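You operate a simulated robot arm through the tools that you are given. There is no shell and no other tool. Be economical: measure what you need, move in short steps, check, and stop when the job is done.

The job below is to be done with a simulated robot arm. You get a single attempt, and the scene is never put back.

## Task
Put the 12 oz knurl wheel from the fitting bench top on the top of the setter bench and the 8 oz knurl wheel on the steel top at the end of the near machine. Put the lens pad on the clear front of the rework bench away on the top of the setter bench. Fetch the scorched rubber pad and set it on the blue mat on the side bench. Open the evening drawer, put the brass weight from the clear front of the rework bench in the inside of the evening drawer and shut the drawer again. Take the butt roll from the upper board of the stores shelf and put it on the clear front of the rework bench. Lift the shelf rail open. Any order will do. Set down upright: brass weight.

It is judged by the outcome, as a careful person would: the job done as asked, and still so three seconds after it is handed in. It fails if anything else is knocked over, pushed out of place, dropped, spilled or broken.

## Robot
A 6-joint arm with a fingered hand on a trunk, on a base that drives. Base frame: it is fixed to the floor where the robot stands at the start and does not move with it; the origin is under the middle of the robot, x ahead of it, y to its left, z up. Readings come in m, rad, newtons and seconds.
With the tool pointing down near the work surface it reaches from about 0.24 to 0.56 m from the robot's upright axis, wherever it stands. Its first joint turns from -2.897 to 2.897 rad. Places, roughly: blue mat on the side bench [3.8, 0.1, 0.8]; brass weight [4.5, 3.25, 0.75]; butt roll [4.75, 5, 1.25]; clear front of the rework bench [4.5, 3.3, 0.8]; evening drawer [4.7, 6.5, 0.6]; inside of the evening drawer [4.6, 6.5, 0.6]; lens pad (3x3x4 cm) [4.5, 3, 0.9]; scorched rubber pad (5x4x3 cm) [4.6, 3.6, 0.9]; shelf rail [2.8, 0, 1.6]; steel top at the end of the near machine [0.4, 4.1, 1]; top of the setter bench [-0.2, 2.1, 0.8]. Payload 3.1 kg.
The TCP is the grasp point between the finger pads, 0.022 m short of the fingertips. In the tool frame z runs along the fingers and y along their closing line. The gripper opens to 0.132 m. The gripper's body begins 0.06 m behind the TCP. The gripper is a hand of 4 fingers: y runs from the thumb to the fingers, the wrist lies at [0, 0, -0.218] in the tool frame, and closing takes about 1.5 s.
Orientation is that of the tool frame in the base frame, as a unit quaternion [x, y, z, w]. With the fingers straight down and closing along the base's y, the tool's x points along the base's -x, its y along +y and its z along -z.

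## Interface
- The arm moves only by the tool move_arm. Its argument "commands" is a list of rows, each an object of numbers (a shift or turn left out is 0, a gripper value left out holds the last): "x", "y", "z": the shift along the tool's x, y, z in units of 40 mm (1.0 is 40 mm); "ax", "ay", "az": the turn, a rotation vector about the tool's x, y, z in units of 5 degrees (1.0 is 5 degrees). In form: [{"x": .., "y": .., "z": .., "ax": .., "ay": .., "az": ..}, ...]. A call has 1 to 20 rows; each row shifts and turns the commanded pose from where the row before left it, along the tool's axes as they then stand. "hand" is the finger opening in m, from 0 to 0.132, set as the call begins (left out, the last holds). A call with a number of a shift or a turn outside -1 to 1 is refused whole. A row lasts 0.2 s, in which the tool goes at most 0.05 m and 0.15 rad; a call with a longer step from one row to the next is refused whole, and so is a gripper value outside its range. A pose out of reach is approached as far as the arm can. The call stops where the force on the tool passes 40 N (or 10 N more than at its start, if that is more) or the arm is blocked; 0.2 s more then pass. Each finger travels about 0.153 m/s and halts on what it meets, pressing with about 32 N; the grip force reading is that of the motor and also rises with nothing between the fingers. The clock runs only during rows and for 0.2 s after the last one: add rows that do not move to give the fingers time. The reply holds the time, the measured pose of the TCP, the force on the tool along the base axes, the opening and the grip force, in the units named above and with some noise, with the torque about the TCP (base axes, N m) and any sound that the robot's microphone picked up, and new pictures: "show" is both (left out), scene, wrist or none.
- Cameras (640 x 400 px; columns grow to the right, rows downward): "scene" is now at [0.0165, 0.1332, 1.5445]; the picture's right is [-0.25, -0.97, 0.00], its down [-0.79, 0.21, -0.58] and it looks along [0.56, -0.15, -0.82] (base axes); focal length 278 px, centre (320, 200). "wrist" rides on the gripper at [0.053, -0.053, -0.084] in the tool frame; the picture's right is [0.71, 0.71, 0.00], its down [-0.53, 0.53, -0.67] and it looks along [-0.47, 0.47, 0.74] (tool axes); focal length 247 px, centre (320, 200). There is no depth. A picture from a camera that has moved, and an enlarged one, comes with that camera's place and axes in the base frame and with its lens. The place of the scene camera against the robot may be out by one fixed shift of up to 0.025 m in any direction.
- raise_lower(by): slides the trunk up (or, below 0, down) by that many m; the arm and the scene camera ride with it, the base frame stays. It gives what a move gives, with no picture.
- base_move(legs): drives the robot by 1 to 6 legs, each [ahead, left, turn to the left] in m, m and rad, along the robot's own axes; the way and the turn of a leg run together, so that a leg with both is an arc; at most 1.5 m and 3.142 rad a leg. The arm and the cameras ride along, it lands a little off, and it stops where it bumps. It gives what a move gives, and a new picture of the scene camera.
- hand_shape(shape): the hand has 4 fingers and takes this shape, open, in about a second: jaw (thumb against the fingers, like two jaws); tri (thumb and two fingers); tip (a fingertip pinch); poke (one finger out to press); point (the index stretched); flat (the hand flat); cup (the hand cupped); fist (a fist). The gripper value then closes the fingers along that shape, each until it touches; the sizes above hold for jaw. It gives what a move gives, with no picture.
- aim_head(pan, tilt): turns the head with the scene camera to pan (to the left, within 2.705 rad either way) and tilt (down, from -0.506 to 1.204), counted from straight ahead of the robot. It gives what a move gives, and a new picture of the scene camera.
- inspect(camera, box): a new picture of the part [left, top, right, bottom] of that camera's present view, enlarged. The clock stands still meanwhile.
- close_job(): hands the job in; it is judged then, once.

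Go step by step. Nothing tells you exact positions but the pictures and the camera data: compare them with the known pose of the tool, close in by small moves and look again before you grip or let go. The budget is 217 turns and 260 pictures, counting those below and the enlarged ones. Unless the task says otherwise, let go and move clear before handing in.

The tools are called after "Emit:" as name(argument=value, ...) on one line, values as JSON. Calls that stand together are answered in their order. move_arm: Moves the arm, as the interface text tells. Its arguments: {"type":"object","properties":{"commands":{"type":"array"},"hand":{"type":"number"},"show":{"type":"string","enum":["both","scene","wrist","none"]}},"required":["commands"]} The other tools are called the same way: raise_lower (by) slides the trunk up or down; hand_shape (shape) gives the hand a shape; base_move (legs) drives the base; aim_head (pan, tilt) turns the head that bears the scene camera; inspect (camera, box) takes an enlarged picture of a part of a camera's view; close_job () hands the job in.

At the start:

```text
clock: 0.0
ee_pos: [0.3864, 0.0872, 1.0979]
tool_rot: [0.0, 1.0, 0.0, -0.001]
contact_force: [0.4, -0.2, -0.8]
wrist_torque: [0.01, 0.01, 0.0]
grip_width: 0.1318
grip_force: 0.1
shape: jaw
trunk travel left (down, up): [-0.25, 0.136]
robot x, y, heading: [0.002, -0.0035, -0.002]
head pan, tilt: [-0.255, 0.955]
```

scene: 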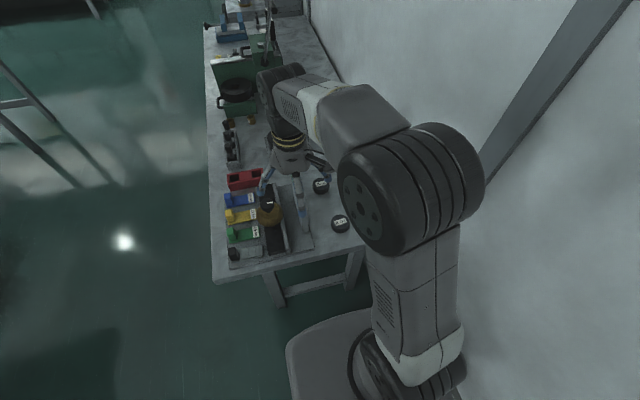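
wrist: 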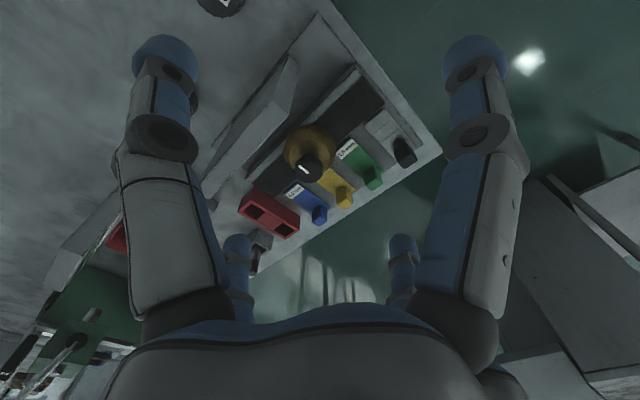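

I see a bench ahead with coloured blocks and several small wheels; I'll take enlarged looks to read the labels first.

Emit:
inspect(camera="scene", box=[200, 140, 370, 290])

Emit:
inspect(camera="scene", box=[195, 0, 345, 150])

```text
2.67 times, centred on (285, 215) of scene
camera zoom: at [0.0165, 0.1332, 1.5445], right [-0.25, -0.97, 0.0], down [-0.79, 0.21, -0.58], along [0.56, -0.15, -0.82], focal length 743 px, centre (413, 160)
```

zoom: 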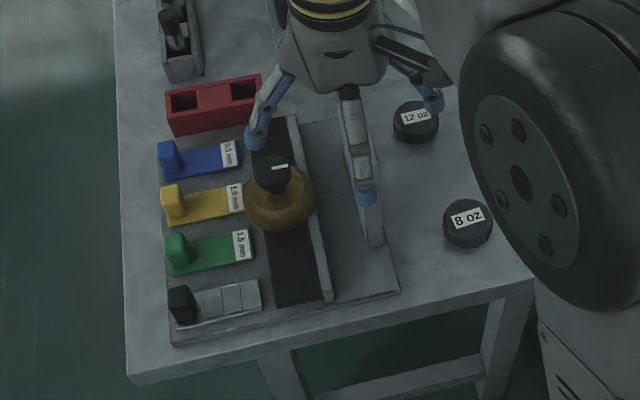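

```text
2.67 times, centred on (270, 75) of scene
camera zoom: at [0.0165, 0.1332, 1.5445], right [-0.25, -0.97, 0.0], down [-0.79, 0.21, -0.58], along [0.56, -0.15, -0.82], focal length 743 px, centre (453, 533)
```

zoom: 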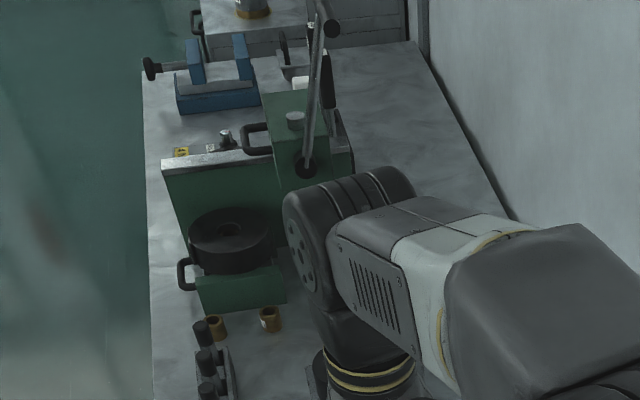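

Both wheels are read: the 12 oz at about (0.565, -0.016), the 8 oz at about (0.41, -0.036). I move above the 8 oz wheel and check with the wrist camera.

Emit:
move_arm(commands=[{"y": -1, "x": -0.2}, {"y": -1, "x": -0.2}, {"y": -1, "x": -0.25}, {"z": 1}, {"z": 1}, {"z": 1}], hand=0.11)

```text
clock: 1.4
ee_pos: [0.4125, -0.0358, 0.9774]
tool_rot: [0.0, 1.0, 0.0, 0.0]
contact_force: [0.5, 0.2, -0.8]
wrist_torque: [0.01, 0.02, 0.01]
grip_width: 0.1099
grip_force: 0.0
shape: jaw
trunk travel left (down, up): [-0.25, 0.136]
robot x, y, heading: [0.0011, -0.0015, 0.004]
head pan, tilt: [-0.255, 0.955]
camera scene: at [0.0171, 0.1332, 1.5445], right [-0.25, -0.97, 0.0], down [-0.79, 0.21, -0.58], along [0.56, -0.15, -0.82], focal length 278 px, centre (320, 200)
camera wrist: at [0.3584, -0.0878, 1.0619], right [-0.71, 0.71, 0.0], down [0.53, 0.53, 0.67], along [0.47, 0.47, -0.74], focal length 247 px, centre (320, 200)
```

scene: 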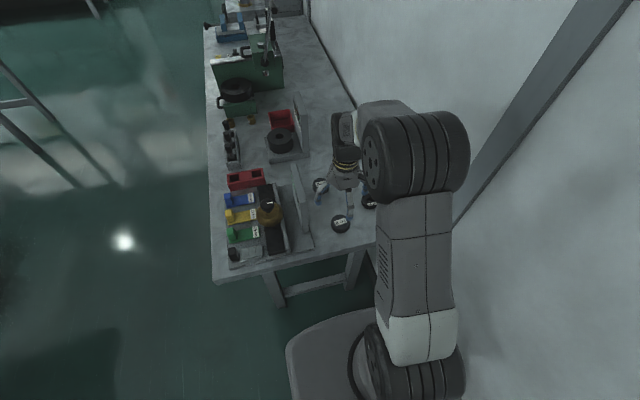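
wrist: 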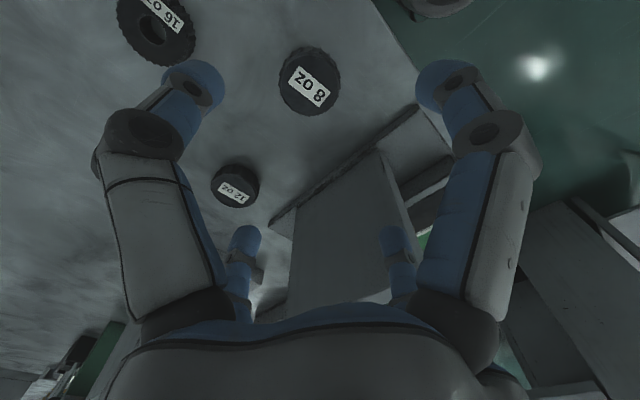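

The wrist view puts the 8 oz wheel at about (0.412, -0.047); I centre and go lower.

Emit:
move_arm(commands=[{"y": -0.28}, {"z": 1}, {"z": 1}, {"z": 0.6}, {}])

```text
clock: 2.6
ee_pos: [0.4119, -0.0447, 0.8734]
tool_rot: [0.0, 1.0, 0.0, 0.0]
contact_force: [1.0, 0.2, 1.0]
wrist_torque: [0.01, -0.02, 0.01]
grip_width: 0.11
grip_force: 0.1
shape: jaw
trunk travel left (down, up): [-0.25, 0.136]
robot x, y, heading: [0.0001, -0.0014, -0.003]
head pan, tilt: [-0.255, 0.955]
camera scene: at [0.0163, 0.1331, 1.5446], right [-0.25, -0.97, 0.0], down [-0.79, 0.21, -0.58], along [0.56, -0.15, -0.82], focal length 278 px, centre (320, 200)
camera wrist: at [0.3563, -0.0978, 0.9581], right [-0.71, 0.71, 0.0], down [0.53, 0.53, 0.67], along [0.47, 0.47, -0.74], focal length 247 px, centre (320, 200)
```

scene: 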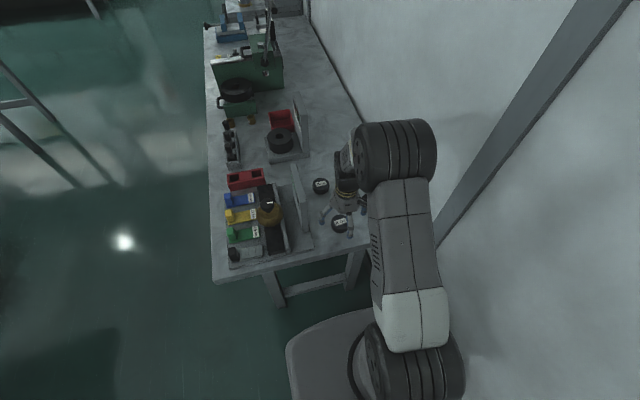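
wrist: 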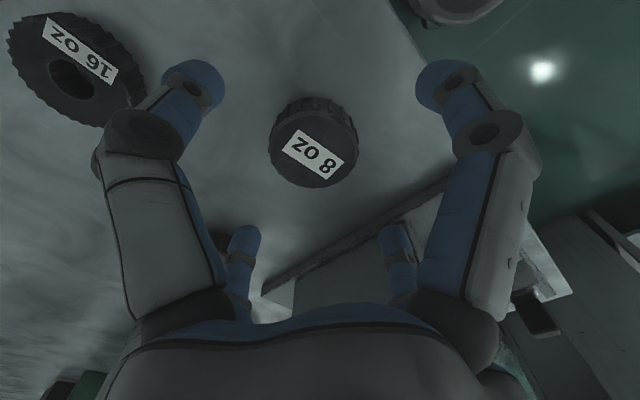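

The wheel top is at about z 0.835 and centred well; going down and closing.

Emit:
move_arm(commands=[{"y": -0.08}, {"z": 0.6}, {"z": 0.5}, {}], show="wrist")

Emit:
move_arm(commands=[{}, {}, {}, {}, {}, {}, {}], hand=0.03, show="wrist")

```text
clock: 3.6
ee_pos: [0.4122, -0.0474, 0.83]
tool_rot: [0.001, 1.0, 0.0, -0.001]
contact_force: [-0.1, -0.3, 0.6]
wrist_torque: [0.01, -0.01, 0.01]
grip_width: 0.1102
grip_force: 0.0
shape: jaw
trunk travel left (down, up): [-0.25, 0.136]
robot x, y, heading: [0.0, -0.0002, 0.0]
head pan, tilt: [-0.255, 0.955]
camera wrist: at [0.3573, -0.1002, 0.9139], right [-0.71, 0.71, 0.0], down [0.53, 0.53, 0.67], along [0.47, 0.47, -0.74], focal length 247 px, centre (320, 200)
```

wrist: 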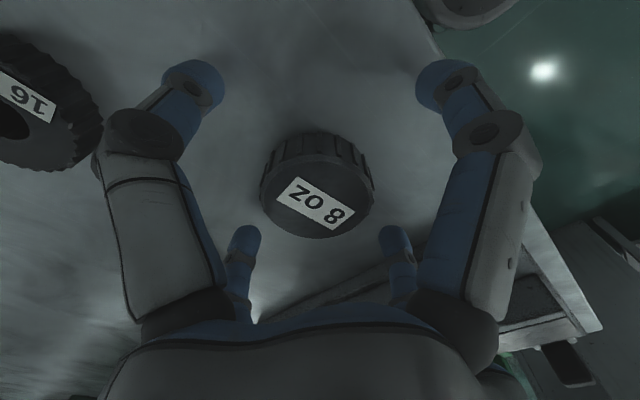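

```text
clock: 5.2
ee_pos: [0.412, -0.0472, 0.83]
tool_rot: [0.0, 1.0, 0.0, 0.0]
contact_force: [0.0, 0.4, -0.4]
wrist_torque: [0.01, -0.04, -0.01]
grip_width: 0.044
grip_force: 32.6
shape: jaw
trunk travel left (down, up): [-0.25, 0.136]
robot x, y, heading: [0.0013, 0.0042, 0.001]
head pan, tilt: [-0.255, 0.955]
camera wrist: at [0.3574, -0.1002, 0.914], right [-0.71, 0.71, 0.0], down [0.53, 0.53, 0.67], along [0.47, 0.47, -0.74], focal length 247 px, centre (320, 200)
```

wrist: 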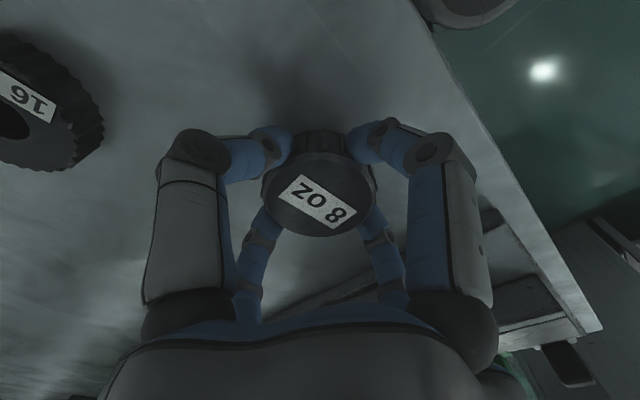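

Gripped at 0.044 m with firm force; lift straight up and check.

Emit:
move_arm(commands=[{"z": -0.7}, {"z": -1}, {"z": -1}, {"z": -1}, {"z": -1}, {"z": -1}, {"z": -1}, {}], hand=0.03, show="wrist")

Emit:
aim_head(pan=1.57, tilt=0.5)

Emit:
aim_head(pan=2.6, tilt=0.4)

Emit:
aim_head(pan=0.7, tilt=0.35)

```text
clock: 7.0
ee_pos: [0.4117, -0.0471, 1.0992]
tool_rot: [0.0, 1.0, 0.0, 0.0]
contact_force: [0.2, -0.1, -3.6]
wrist_torque: [-0.01, -0.02, 0.02]
grip_width: 0.044
grip_force: 32.1
shape: jaw
trunk travel left (down, up): [-0.25, 0.136]
robot x, y, heading: [0.0031, 0.0011, 0.0]
head pan, tilt: [-0.255, 0.955]
camera wrist: at [0.3566, -0.1001, 1.1832], right [-0.71, 0.71, 0.0], down [0.53, 0.53, 0.67], along [0.47, 0.47, -0.74], focal length 247 px, centre (320, 200)
```

wrist: 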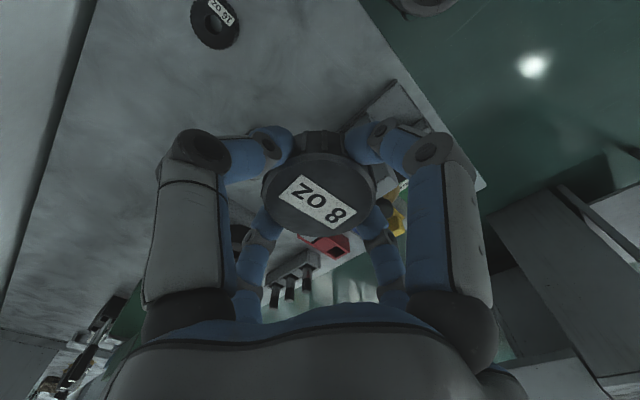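

```text
clock: 8.8
ee_pos: [0.4104, -0.0466, 1.0999]
tool_rot: [0.0, 1.0, 0.0, -0.001]
contact_force: [0.1, -0.5, -2.6]
wrist_torque: [-0.01, 0.06, -0.01]
grip_width: 0.0439
grip_force: 31.8
shape: jaw
trunk travel left (down, up): [-0.25, 0.136]
robot x, y, heading: [-0.0017, -0.0001, 0.001]
head pan, tilt: [1.571, 0.499]
camera scene: at [-0.0532, 0.2423, 1.5824], right [1.0, 0.0, 0.0], down [0.0, -0.48, -0.88], along [0.0, 0.88, -0.48], focal length 278 px, centre (320, 200)
```

scene: 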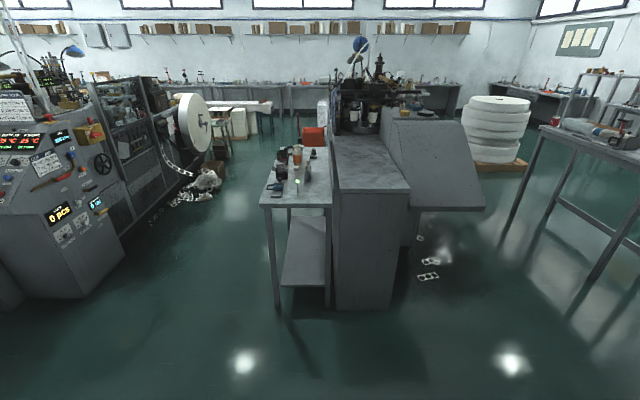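

```text
clock: 10.1
ee_pos: [0.4123, -0.0468, 1.0982]
tool_rot: [0.001, 1.0, 0.0, 0.0]
contact_force: [0.4, 0.5, -3.0]
wrist_torque: [-0.01, 0.02, 0.01]
grip_width: 0.0438
grip_force: 31.9
shape: jaw
trunk travel left (down, up): [-0.25, 0.136]
robot x, y, heading: [0.0011, -0.0017, -0.005]
head pan, tilt: [2.601, 0.4]
camera scene: at [-0.1326, 0.1991, 1.5916], right [0.52, 0.86, 0.0], down [0.33, -0.2, -0.92], along [-0.79, 0.47, -0.39], focal length 278 px, centre (320, 200)
```

scene: 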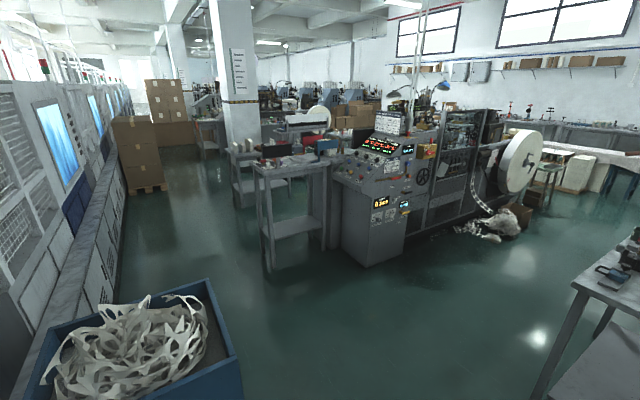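

```text
clock: 12.0
ee_pos: [0.4114, -0.0478, 1.0982]
tool_rot: [0.0, 1.0, 0.001, 0.0]
contact_force: [0.1, -1.0, -3.4]
wrist_torque: [-0.05, -0.03, 0.02]
grip_width: 0.044
grip_force: 32.1
shape: jaw
trunk travel left (down, up): [-0.25, 0.136]
robot x, y, heading: [0.0001, 0.0001, -0.001]
head pan, tilt: [0.7, 0.351]
camera scene: at [0.0179, 0.2114, 1.5961], right [0.64, -0.76, 0.0], down [-0.26, -0.22, -0.94], along [0.72, 0.61, -0.34], focal length 278 px, centre (320, 200)
```

scene: 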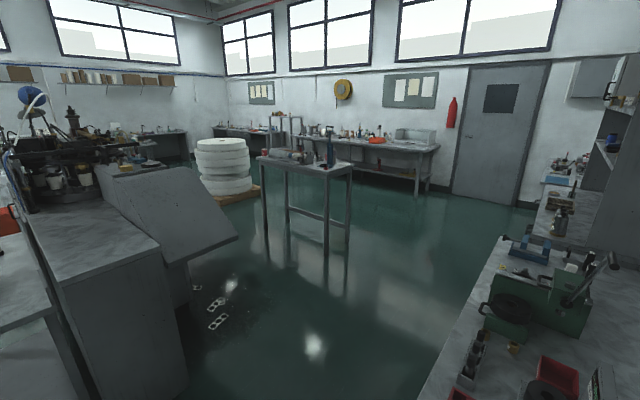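

Lifted cleanly. The setter bench stands ahead-left near (-0.2, 2.1); I zoom to identify the steel top and the route.

Emit:
aim_head(pan=1.57, tilt=0.3)

Emit:
inspect(camera="scene", box=[240, 80, 480, 230])

```text
clock: 13.2
ee_pos: [0.4118, -0.0479, 1.0973]
tool_rot: [0.0, 1.0, 0.0, 0.0]
contact_force: [-0.7, 0.1, -2.9]
wrist_torque: [-0.03, 0.03, -0.01]
grip_width: 0.0439
grip_force: 32.0
shape: jaw
trunk travel left (down, up): [-0.25, 0.136]
robot x, y, heading: [0.0002, 0.0, 0.0]
head pan, tilt: [1.571, 0.3]
camera scene: at [-0.0531, 0.2447, 1.6008], right [1.0, 0.0, 0.0], down [0.0, -0.3, -0.96], along [0.0, 0.96, -0.3], focal length 278 px, centre (320, 200)
```

scene: 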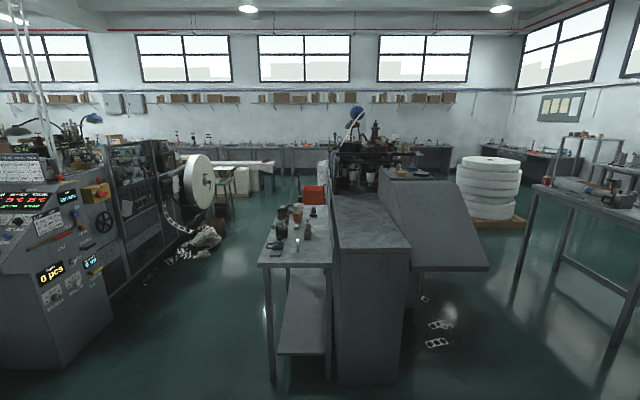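

```text
2.67 times, centred on (360, 155) of scene
camera zoom: at [-0.0531, 0.2447, 1.6008], right [1.0, 0.0, 0.0], down [0.0, -0.3, -0.96], along [0.0, 0.96, -0.3], focal length 743 px, centre (213, 320)
```

zoom: 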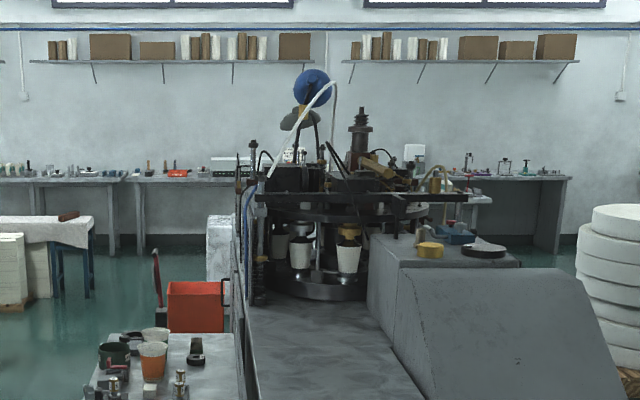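

The near machine runs away from me along +y with the setter bench on its left side; the given steel top spot is at its far end. I back off and drive up the left aisle at x ≈ -0.8.

Emit:
base_move(legs=[[-0.3, 0, 0], [0, 0, 1.571], [0, 0.5, 0], [1.4, 0, 0]])

Emit:
aim_head(pan=-0.5, tilt=0.35)

```text
clock: 20.6
ee_pos: [-0.5145, 0.3966, 1.0979]
tool_rot: [0.73, -0.684, 0.0, 0.001]
contact_force: [0.7, -0.3, -3.3]
wrist_torque: [-0.02, 0.0, -0.01]
grip_width: 0.044
grip_force: 32.2
shape: jaw
trunk travel left (down, up): [-0.25, 0.136]
robot x, y, heading: [-0.5358, -0.0168, 1.634]
head pan, tilt: [1.571, 0.3]
stopped in leg 3: the robot was blocked; the commanded pose is now the measured one
camera scene: at [-0.7649, -0.0875, 1.6008], right [-0.06, 1.0, 0.0], down [0.3, 0.02, -0.96], along [-0.95, -0.06, -0.3], focal length 278 px, centre (320, 200)
```

scene: 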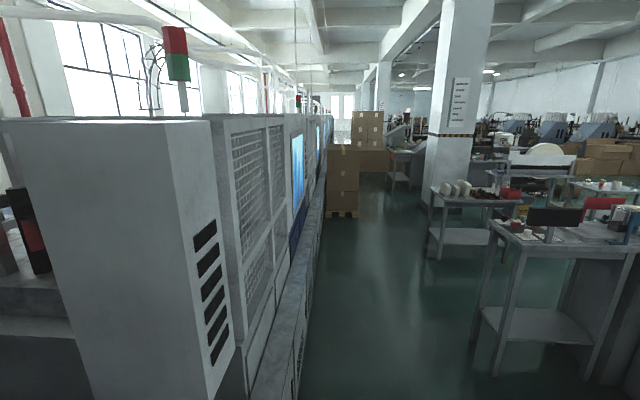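

```text
clock: 22.6
ee_pos: [-0.5148, 0.3965, 1.0993]
tool_rot: [0.729, -0.684, -0.001, 0.001]
contact_force: [-0.1, 0.3, -3.4]
wrist_torque: [-0.03, -0.01, 0.01]
grip_width: 0.0439
grip_force: 32.2
shape: jaw
trunk travel left (down, up): [-0.25, 0.136]
robot x, y, heading: [-0.5356, -0.0188, 1.629]
head pan, tilt: [-0.499, 0.351]
camera scene: at [-0.6319, 0.0028, 1.5961], right [0.91, -0.42, 0.0], down [-0.15, -0.31, -0.94], along [0.4, 0.85, -0.34], focal length 278 px, centre (320, 200)
```

scene: 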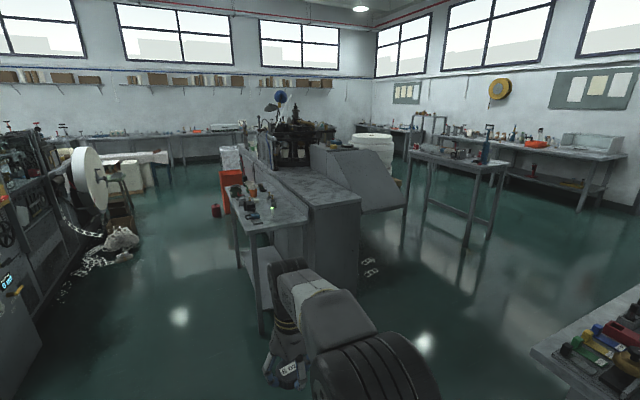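

I brushed something on my left (the floor bin) and stopped; I go forward first, then shift left.

Emit:
base_move(legs=[[0.7, 0, -0.06], [0, 0.3, 0], [1.0, 0, 0]])

Emit:
aim_head(pan=1.9, tilt=0.6)

Emit:
aim_head(pan=-0.7, tilt=0.4)

```text
clock: 32.8
ee_pos: [-0.8162, 2.0715, 1.0979]
tool_rot: [0.71, -0.705, 0.0, 0.001]
contact_force: [1.0, -0.3, -3.4]
wrist_torque: [-0.02, -0.01, -0.01]
grip_width: 0.0436
grip_force: 32.0
shape: jaw
trunk travel left (down, up): [-0.25, 0.136]
robot x, y, heading: [-0.8595, 1.6636, 1.579]
head pan, tilt: [-0.499, 0.351]
camera scene: at [-0.9567, 1.6848, 1.5961], right [0.88, -0.47, 0.0], down [-0.16, -0.3, -0.94], along [0.45, 0.83, -0.34], focal length 278 px, centre (320, 200)
```

scene: 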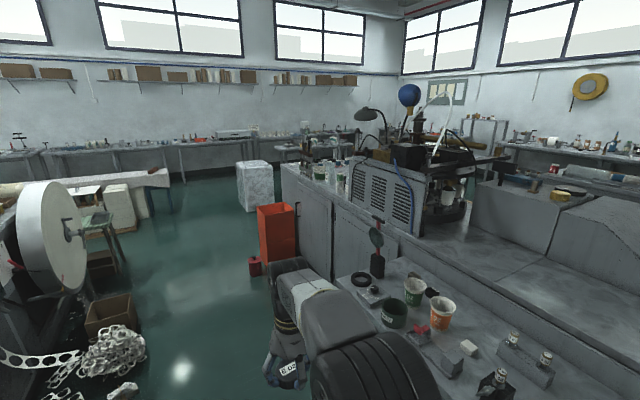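

```text
clock: 35.0
ee_pos: [-0.8168, 2.0705, 1.0992]
tool_rot: [0.71, -0.705, 0.0, 0.001]
contact_force: [0.1, 0.2, -3.0]
wrist_torque: [-0.03, -0.04, 0.04]
grip_width: 0.0438
grip_force: 32.0
shape: jaw
trunk travel left (down, up): [-0.25, 0.136]
robot x, y, heading: [-0.8589, 1.6613, 1.575]
head pan, tilt: [1.901, 0.6]
camera scene: at [-1.0844, 1.5734, 1.5734], right [-0.33, 0.94, 0.0], down [0.53, 0.19, -0.83], along [-0.78, -0.27, -0.56], focal length 278 px, centre (320, 200)
```

scene: 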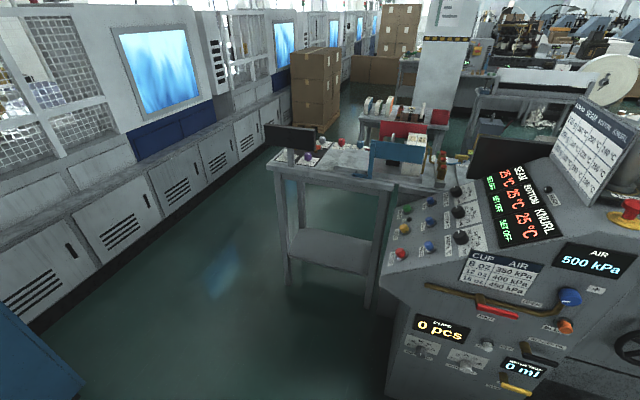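

```text
clock: 37.3
ee_pos: [-0.8155, 2.0714, 1.0996]
tool_rot: [0.71, -0.704, 0.0, 0.001]
contact_force: [0.2, -0.1, -2.9]
wrist_torque: [0.0, 0.0, -0.02]
grip_width: 0.0436
grip_force: 32.6
shape: jaw
trunk travel left (down, up): [-0.25, 0.136]
robot x, y, heading: [-0.8613, 1.6586, 1.578]
head pan, tilt: [-0.7, 0.4]
camera scene: at [-0.9416, 1.6736, 1.5916], right [0.77, -0.64, 0.0], down [-0.25, -0.3, -0.92], along [0.59, 0.71, -0.39], focal length 278 px, centre (320, 200)
```

scene: 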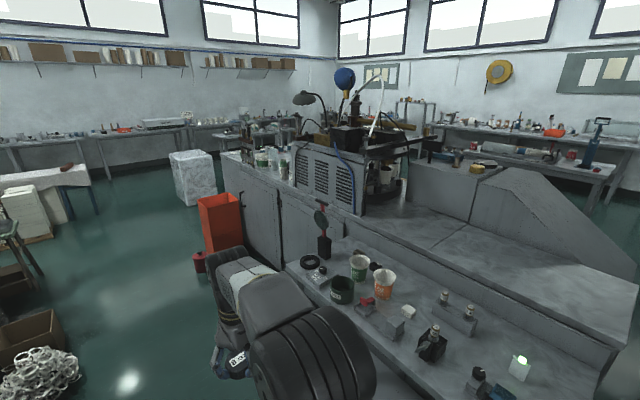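

The steel top is the far end of the machine, behind the grille, with cups on it. I drive further up the aisle to see it.

Emit:
base_move(legs=[[1.4, 0, 0]])

Emit:
aim_head(pan=-0.75, tilt=0.5)

```text
clock: 44.3
ee_pos: [-0.8124, 3.4625, 1.0985]
tool_rot: [-0.706, 0.708, 0.001, -0.001]
contact_force: [0.4, 0.7, -3.5]
wrist_torque: [-0.04, -0.02, -0.01]
grip_width: 0.0435
grip_force: 31.7
shape: jaw
trunk travel left (down, up): [-0.25, 0.136]
robot x, y, heading: [-0.8616, 3.0518, 1.564]
head pan, tilt: [-0.7, 0.4]
camera scene: at [-0.9412, 3.0669, 1.5916], right [0.76, -0.65, 0.0], down [-0.25, -0.3, -0.92], along [0.6, 0.7, -0.39], focal length 278 px, centre (320, 200)
```

scene: 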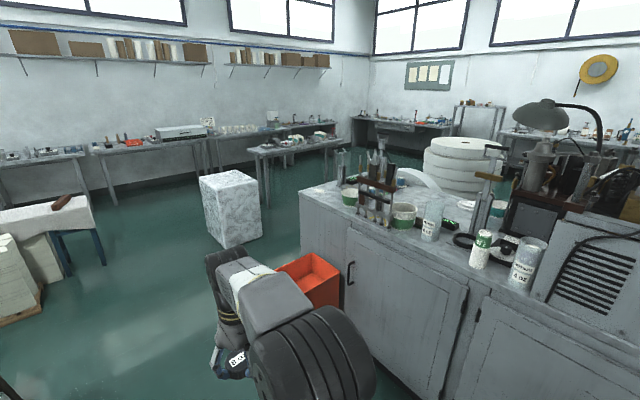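

```text
clock: 44.9
ee_pos: [-0.8117, 3.4618, 1.0983]
tool_rot: [-0.706, 0.709, 0.001, -0.001]
contact_force: [0.8, 0.4, -3.2]
wrist_torque: [-0.01, 0.0, -0.01]
grip_width: 0.0435
grip_force: 31.9
shape: jaw
trunk travel left (down, up): [-0.25, 0.136]
robot x, y, heading: [-0.86, 3.0516, 1.566]
head pan, tilt: [-0.75, 0.499]
camera scene: at [-0.9389, 3.0621, 1.5825], right [0.73, -0.69, 0.0], down [-0.33, -0.35, -0.88], along [0.6, 0.64, -0.48], focal length 278 px, centre (320, 200)
```

scene: 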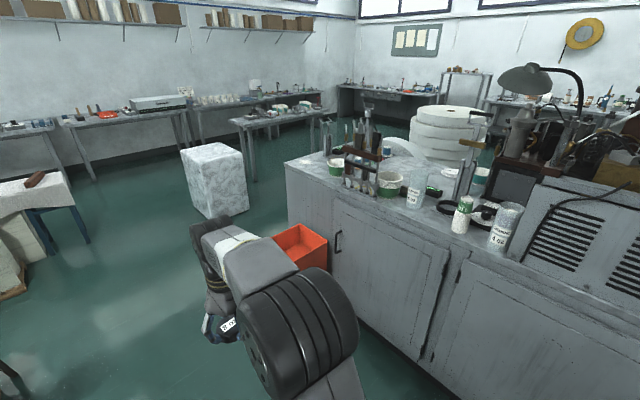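

The steel top spans about x -0.04…0.8, y 3.2…4.3 and is crowded at its left; I go round its far end to look for free room there.

Emit:
base_move(legs=[[1.45, 0.12, 0], [0.3, 0, 0], [0, 0, -1.571], [0.9, 0, 0]])

Emit:
aim_head(pan=-1.0, tilt=0.6)

```text
clock: 61.9
ee_pos: [0.3333, 4.7718, 1.0977]
tool_rot: [-0.007, 1.0, 0.001, -0.001]
contact_force: [-0.2, 0.8, -2.6]
wrist_torque: [-0.04, 0.07, -0.02]
grip_width: 0.0434
grip_force: 31.8
shape: jaw
trunk travel left (down, up): [-0.25, 0.136]
robot x, y, heading: [-0.0812, 4.8151, 0.009]
head pan, tilt: [-0.75, 0.499]
camera scene: at [-0.0657, 4.9021, 1.5824], right [-0.68, -0.74, 0.0], down [-0.35, 0.32, -0.88], along [0.65, -0.59, -0.48], focal length 278 px, centre (320, 200)
```

scene: 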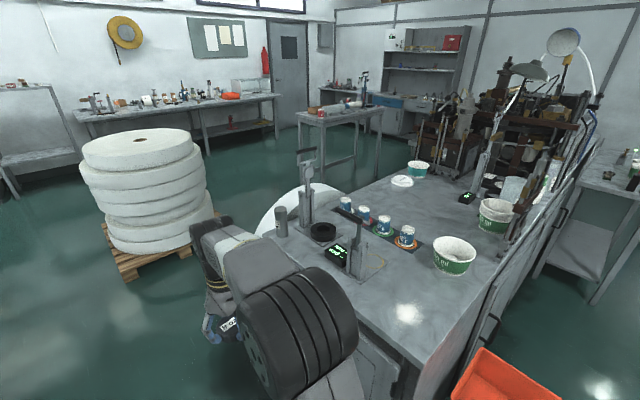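

```text
clock: 62.7
ee_pos: [0.3338, 4.7707, 1.0986]
tool_rot: [-0.007, 1.0, 0.001, 0.0]
contact_force: [0.7, -0.3, -3.7]
wrist_torque: [-0.03, 0.02, 0.0]
grip_width: 0.0437
grip_force: 32.0
shape: jaw
trunk travel left (down, up): [-0.25, 0.136]
robot x, y, heading: [-0.08, 4.8144, 0.012]
head pan, tilt: [-1.0, 0.6]
camera scene: at [-0.0849, 4.8897, 1.5734], right [-0.84, -0.55, 0.0], down [-0.31, 0.47, -0.83], along [0.45, -0.69, -0.56], focal length 278 px, centre (320, 200)
```

scene: 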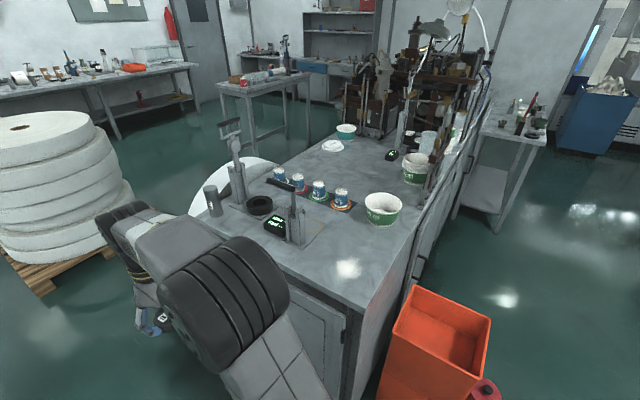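

There's a free spot near the front-right corner of the steel top at about (0.13, 4.37), between the white cup and the small device. I raise the trunk for clearance and turn toward it.

Emit:
raise_lower(by=0.12)

Emit:
base_move(legs=[[0, 0, -1.14]])

Emit:
aim_head(pan=0.0, tilt=0.9)

Emit:
move_arm(commands=[{"x": -0.8}, {"x": -0.8}, {}])

```text
clock: 64.2
ee_pos: [0.3337, 4.7711, 1.2185]
tool_rot: [-0.006, 1.0, 0.001, 0.0]
contact_force: [0.7, 0.3, -2.8]
wrist_torque: [-0.07, 0.03, -0.01]
grip_width: 0.0439
grip_force: 31.5
shape: jaw
trunk travel left (down, up): [-0.37, 0.016]
robot x, y, heading: [-0.078, 4.8131, 0.004]
head pan, tilt: [-1.0, 0.6]
```

```text
clock: 67.4
ee_pos: [0.0626, 4.4233, 1.2189]
tool_rot: [0.528, 0.849, 0.001, 0.0]
contact_force: [-0.1, -0.5, -3.1]
wrist_torque: [-0.02, 0.01, -0.02]
grip_width: 0.0439
grip_force: 32.1
shape: jaw
trunk travel left (down, up): [-0.37, 0.016]
robot x, y, heading: [-0.0815, 4.8144, -1.116]
head pan, tilt: [-1.0, 0.6]
camera scene: at [-0.012, 4.8594, 1.6941], right [-0.86, 0.52, 0.0], down [0.29, 0.48, -0.82], along [-0.43, -0.71, -0.57], focal length 278 px, centre (320, 200)
```

scene: 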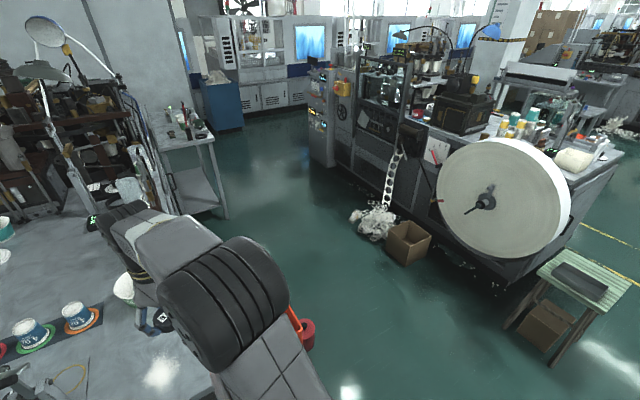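

```text
clock: 68.7
ee_pos: [0.0613, 4.4237, 1.2195]
tool_rot: [0.527, 0.85, 0.001, 0.001]
contact_force: [-0.6, 0.2, -2.8]
wrist_torque: [-0.03, 0.03, 0.02]
grip_width: 0.0437
grip_force: 31.8
shape: jaw
trunk travel left (down, up): [-0.37, 0.016]
robot x, y, heading: [-0.0795, 4.813, -1.112]
head pan, tilt: [0.0, 0.901]
camera scene: at [0.067, 4.8672, 1.6693], right [-0.9, -0.44, 0.0], down [-0.34, 0.7, -0.62], along [0.27, -0.56, -0.78], focal length 278 px, centre (320, 200)
```

scene: 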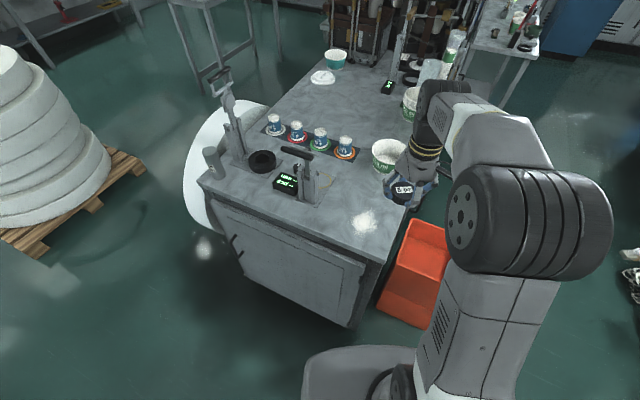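

```text
clock: 69.5
ee_pos: [0.0898, 4.3664, 1.2183]
tool_rot: [0.528, 0.849, 0.001, 0.001]
contact_force: [0.6, 0.3, -3.7]
wrist_torque: [0.01, 0.05, 0.0]
grip_width: 0.044
grip_force: 31.5
shape: jaw
trunk travel left (down, up): [-0.37, 0.016]
robot x, y, heading: [-0.0775, 4.815, -1.117]
head pan, tilt: [0.0, 0.901]
camera scene: at [0.0665, 4.8685, 1.6693], right [-0.9, -0.44, 0.0], down [-0.35, 0.7, -0.62], along [0.27, -0.56, -0.78], focal length 278 px, centre (320, 200)
camera wrist: at [0.0164, 4.3907, 1.3029], right [0.32, 0.95, 0.0], down [0.7, -0.24, 0.67], along [0.63, -0.21, -0.74], focal length 247 px, centre (320, 200)
```

scene: 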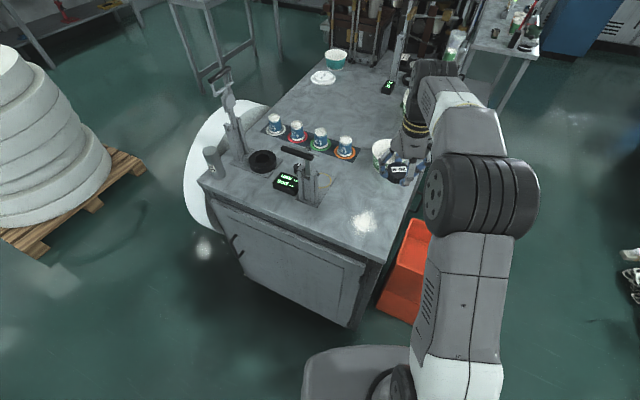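
wrist: 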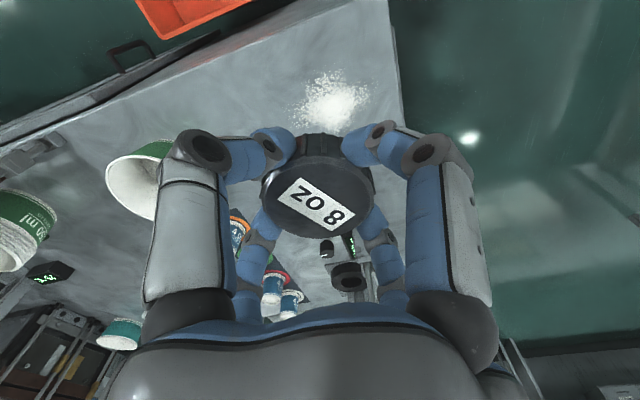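

The white patch on the top is powder, so I avoid it; the top is at about z 0.95. A clear spot between cup, device and powder is near (0.2, 4.27); I reposition the base for it.

Emit:
base_move(legs=[[0, 0, -0.35], [0.03, 0.227, 0]])

Emit:
move_arm(commands=[{"x": -0.5}, {"z": 0.8}, {"z": 0.8}, {}])

```text
clock: 72.3
ee_pos: [0.1511, 4.3274, 1.2182]
tool_rot: [0.67, 0.742, 0.001, 0.0]
contact_force: [0.4, 0.0, -3.5]
wrist_torque: [0.05, 0.03, 0.0]
grip_width: 0.0435
grip_force: 31.7
shape: jaw
trunk travel left (down, up): [-0.37, 0.016]
robot x, y, heading: [0.1483, 4.8126, -1.467]
head pan, tilt: [0.0, 0.901]
camera scene: at [0.3046, 4.8083, 1.6692], right [-0.99, -0.1, 0.0], down [-0.08, 0.78, -0.62], along [0.06, -0.62, -0.78], focal length 278 px, centre (320, 200)
```

scene: 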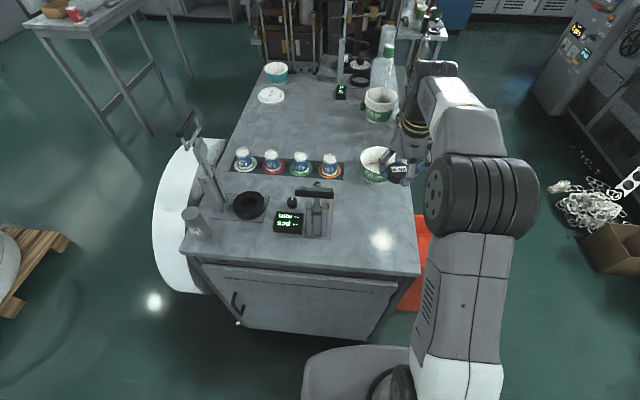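

```text
clock: 73.3
ee_pos: [0.1544, 4.3093, 1.1525]
tool_rot: [0.669, 0.743, 0.0, 0.0]
contact_force: [-0.2, -1.0, -4.0]
wrist_torque: [0.04, 0.0, -0.01]
grip_width: 0.0435
grip_force: 31.8
shape: jaw
trunk travel left (down, up): [-0.37, 0.016]
robot x, y, heading: [0.1463, 4.8052, -1.47]
head pan, tilt: [0.0, 0.901]
camera scene: at [0.3041, 4.8087, 1.6693], right [-0.99, -0.1, 0.0], down [-0.08, 0.78, -0.62], along [0.06, -0.62, -0.78], focal length 278 px, centre (320, 200)
camera wrist: at [0.0936, 4.357, 1.237], right [0.63, 0.78, 0.0], down [0.58, -0.47, 0.67], along [0.52, -0.42, -0.74], focal length 247 px, centre (320, 200)
```

scene: 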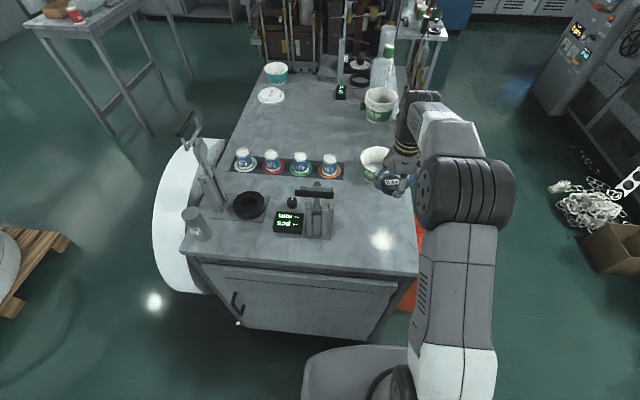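
wrist: 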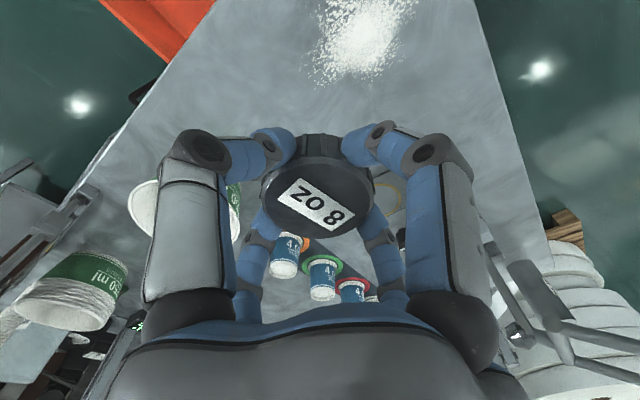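

Comparing tool and picture gives a small camera offset; the target spot is (0.21, 4.25). I creep the base slightly ahead-left and bring the arm over it.

Emit:
base_move(legs=[[0.045, 0.05, -0.1]])

Emit:
move_arm(commands=[{"z": 0.8}, {"z": 0.8}, {}])

```text
clock: 74.3
ee_pos: [0.1603, 4.2689, 1.1535]
tool_rot: [0.705, 0.709, 0.001, 0.0]
contact_force: [0.8, -1.0, -3.1]
wrist_torque: [0.02, 0.04, -0.01]
grip_width: 0.0436
grip_force: 31.8
shape: jaw
trunk travel left (down, up): [-0.37, 0.016]
robot x, y, heading: [0.2062, 4.7622, -1.566]
head pan, tilt: [0.0, 0.901]
camera scene: at [0.3588, 4.7517, 1.6692], right [-1.0, 0.0, 0.0], down [0.0, 0.78, -0.62], along [0.0, -0.62, -0.78], focal length 278 px, centre (320, 200)
```

scene: 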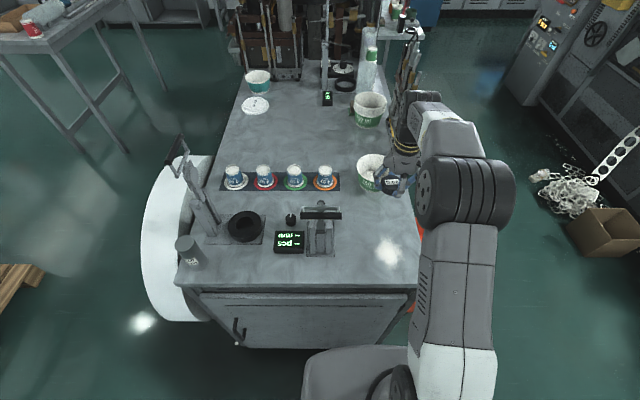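

```text
clock: 75.1
ee_pos: [0.1572, 4.2703, 1.0894]
tool_rot: [0.706, 0.709, 0.001, 0.0]
contact_force: [0.2, -0.3, -4.0]
wrist_torque: [0.01, 0.0, -0.01]
grip_width: 0.0433
grip_force: 32.0
shape: jaw
trunk travel left (down, up): [-0.37, 0.016]
robot x, y, heading: [0.2026, 4.7636, -1.567]
head pan, tilt: [0.0, 0.901]
camera scene: at [0.357, 4.7533, 1.6693], right [-1.0, 0.0, 0.0], down [0.0, 0.78, -0.62], along [0.0, -0.62, -0.78], focal length 278 px, centre (320, 200)
camera wrist: at [0.1016, 4.3239, 1.1731], right [0.7, 0.71, 0.0], down [0.53, -0.52, 0.67], along [0.48, -0.47, -0.74], focal length 247 px, centre (320, 200)
```

scene: 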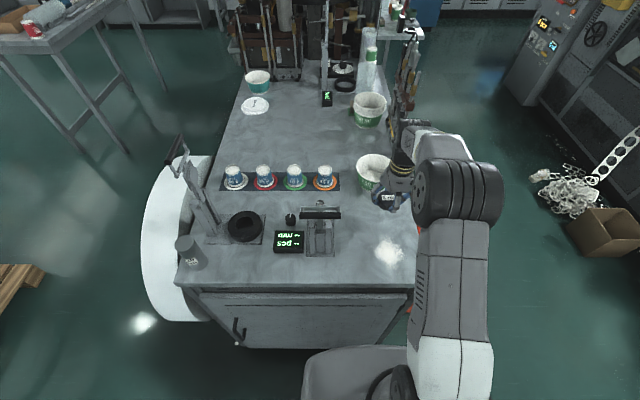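
wrist: 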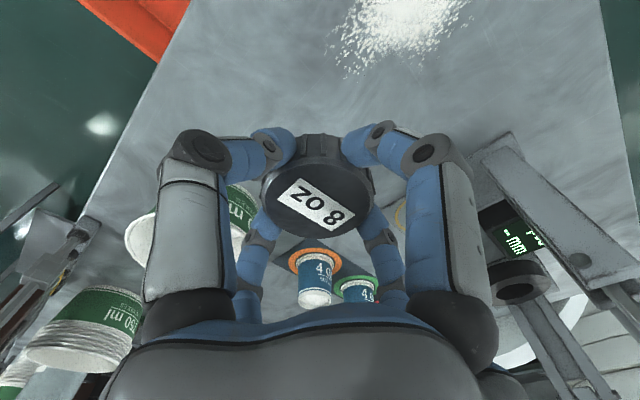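

Shifting over the free spot and lowering to check.

Emit:
move_arm(commands=[{"y": 0.7, "x": -0.2}, {"y": 0.6, "x": -0.2}, {"z": 0.8}, {"z": 0.8}, {}])

```text
clock: 76.3
ee_pos: [0.2137, 4.253, 1.0256]
tool_rot: [0.705, 0.709, 0.001, 0.0]
contact_force: [-0.2, -0.3, -2.6]
wrist_torque: [0.0, 0.0, 0.0]
grip_width: 0.0436
grip_force: 32.2
shape: jaw
trunk travel left (down, up): [-0.37, 0.016]
robot x, y, heading: [0.2023, 4.7659, -1.567]
head pan, tilt: [0.0, 0.901]
camera scene: at [0.3574, 4.7529, 1.6693], right [-1.0, 0.0, 0.0], down [0.0, 0.78, -0.62], along [0.0, -0.62, -0.78], focal length 278 px, centre (320, 200)
camera wrist: at [0.1582, 4.3068, 1.1094], right [0.7, 0.71, 0.0], down [0.53, -0.52, 0.67], along [0.48, -0.47, -0.74], focal length 247 px, centre (320, 200)
```

scene: 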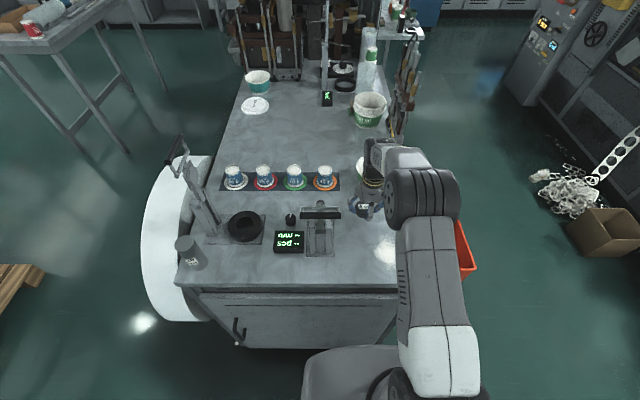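
wrist: 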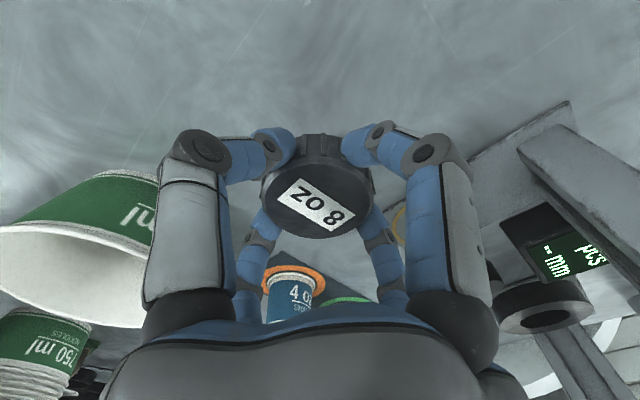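

Clear of the cup, coasters and device. Lowering gently until it touches.

Emit:
move_arm(commands=[{"z": 0.4}, {"z": 0.3}, {"z": 0.2}, {"z": 0.15}, {"z": 0.12}, {}], show="wrist")

```text
clock: 77.7
ee_pos: [0.2128, 4.2542, 0.9795]
tool_rot: [0.705, 0.709, -0.001, 0.001]
contact_force: [0.0, -0.2, 3.6]
wrist_torque: [-0.2, -0.09, -0.03]
grip_width: 0.0437
grip_force: 31.9
shape: jaw
trunk travel left (down, up): [-0.37, 0.016]
robot x, y, heading: [0.2055, 4.7656, -1.568]
head pan, tilt: [0.0, 0.901]
camera wrist: at [0.1564, 4.3077, 1.0633], right [0.7, 0.71, 0.0], down [0.53, -0.52, 0.67], along [0.48, -0.47, -0.74], focal length 247 px, centre (320, 200)
```

wrist: 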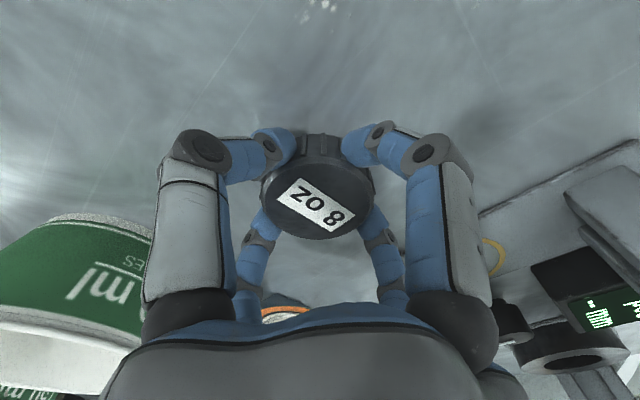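

It touches (force went to +3.6 N) at TCP z 0.98. Releasing with a small opening and rising.

Emit:
move_arm(commands=[{}, {}, {}, {}], hand=0.08, show="wrist")

Emit:
move_arm(commands=[{"z": -0.6}, {"z": -1}, {"z": -1}, {"z": -1}, {"z": -1}, {"z": -1}], show="wrist")

```text
clock: 78.7
ee_pos: [0.2112, 4.2549, 0.979]
tool_rot: [0.705, 0.709, 0.0, 0.0]
contact_force: [-0.7, -0.1, -0.4]
wrist_torque: [0.0, 0.01, -0.01]
grip_width: 0.0792
grip_force: 0.1
shape: jaw
trunk travel left (down, up): [-0.37, 0.016]
robot x, y, heading: [0.2009, 4.762, -1.57]
head pan, tilt: [0.0, 0.901]
camera wrist: at [0.1566, 4.3077, 1.0628], right [0.7, 0.71, 0.0], down [0.53, -0.52, 0.67], along [0.48, -0.47, -0.74], focal length 247 px, centre (320, 200)
```

wrist: 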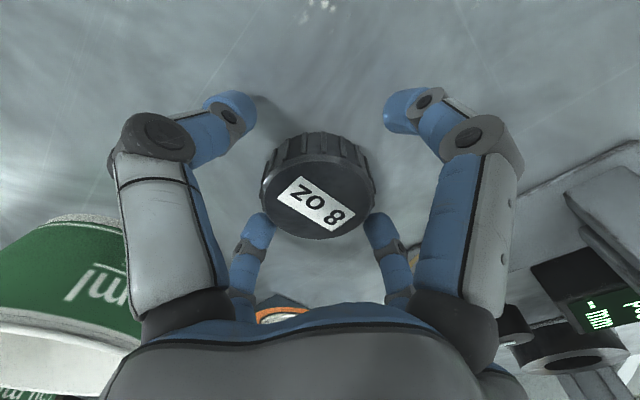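

```text
clock: 80.1
ee_pos: [0.2095, 4.2546, 1.2016]
tool_rot: [0.705, 0.709, 0.001, 0.0]
contact_force: [-0.2, 0.0, 0.2]
wrist_torque: [-0.04, -0.03, -0.01]
grip_width: 0.0793
grip_force: 0.0
shape: jaw
trunk travel left (down, up): [-0.37, 0.016]
robot x, y, heading: [0.201, 4.7611, -1.574]
head pan, tilt: [0.0, 0.901]
camera wrist: at [0.1549, 4.3083, 1.2858], right [0.7, 0.71, 0.0], down [0.53, -0.52, 0.67], along [0.48, -0.47, -0.74], focal length 247 px, centre (320, 200)
```

wrist: 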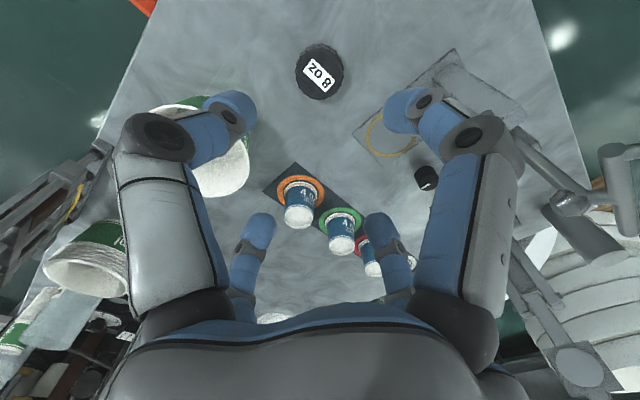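

8 oz wheel stands on the steel top. Next I back away, turn toward +x and look at the route to the rework bench.

Emit:
base_move(legs=[[-0.55, 0, 0], [0, 0, 1.571]])

Emit:
aim_head(pan=0.0, tilt=0.35)

```text
clock: 83.1
ee_pos: [0.2106, 4.7705, 1.2024]
tool_rot: [0.701, 0.713, 0.0, 0.001]
contact_force: [-0.2, 0.7, -0.2]
wrist_torque: [0.0, 0.01, 0.01]
grip_width: 0.079
grip_force: 0.0
shape: jaw
trunk travel left (down, up): [-0.37, 0.016]
robot x, y, heading: [0.201, 5.2771, -1.562]
head pan, tilt: [0.0, 0.901]
stopped in leg 1: the robot was blocked; the commanded pose is now the measured one
camera scene: at [0.3531, 5.2705, 1.6693], right [-1.0, -0.01, 0.0], down [-0.01, 0.78, -0.62], along [0.01, -0.62, -0.78], focal length 278 px, centre (320, 200)
```

scene: 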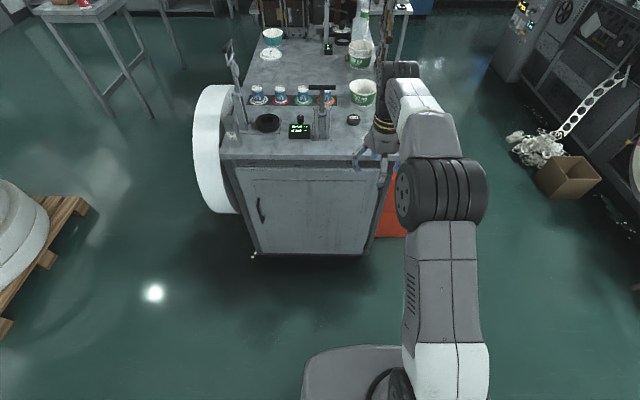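

```text
clock: 84.0
ee_pos: [0.2107, 4.769, 1.2017]
tool_rot: [0.702, 0.713, 0.0, -0.001]
contact_force: [0.1, 0.2, 0.6]
wrist_torque: [0.01, 0.01, 0.01]
grip_width: 0.0797
grip_force: 0.0
shape: jaw
trunk travel left (down, up): [-0.37, 0.016]
robot x, y, heading: [0.1974, 5.2783, -1.553]
head pan, tilt: [0.0, 0.351]
camera scene: at [0.3534, 5.2497, 1.7168], right [-1.0, -0.01, 0.0], down [0.0, 0.34, -0.94], along [0.01, -0.94, -0.34], focal length 278 px, centre (320, 200)
```

scene: 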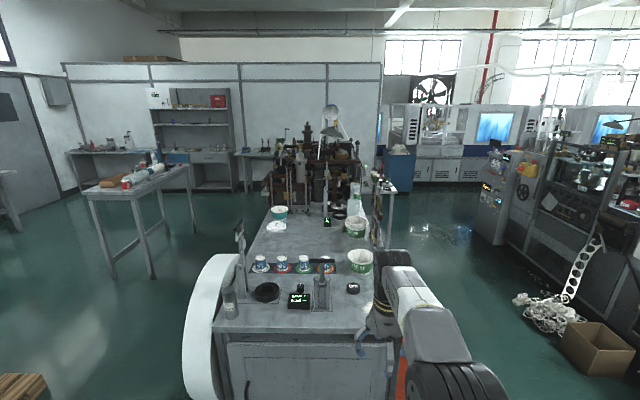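

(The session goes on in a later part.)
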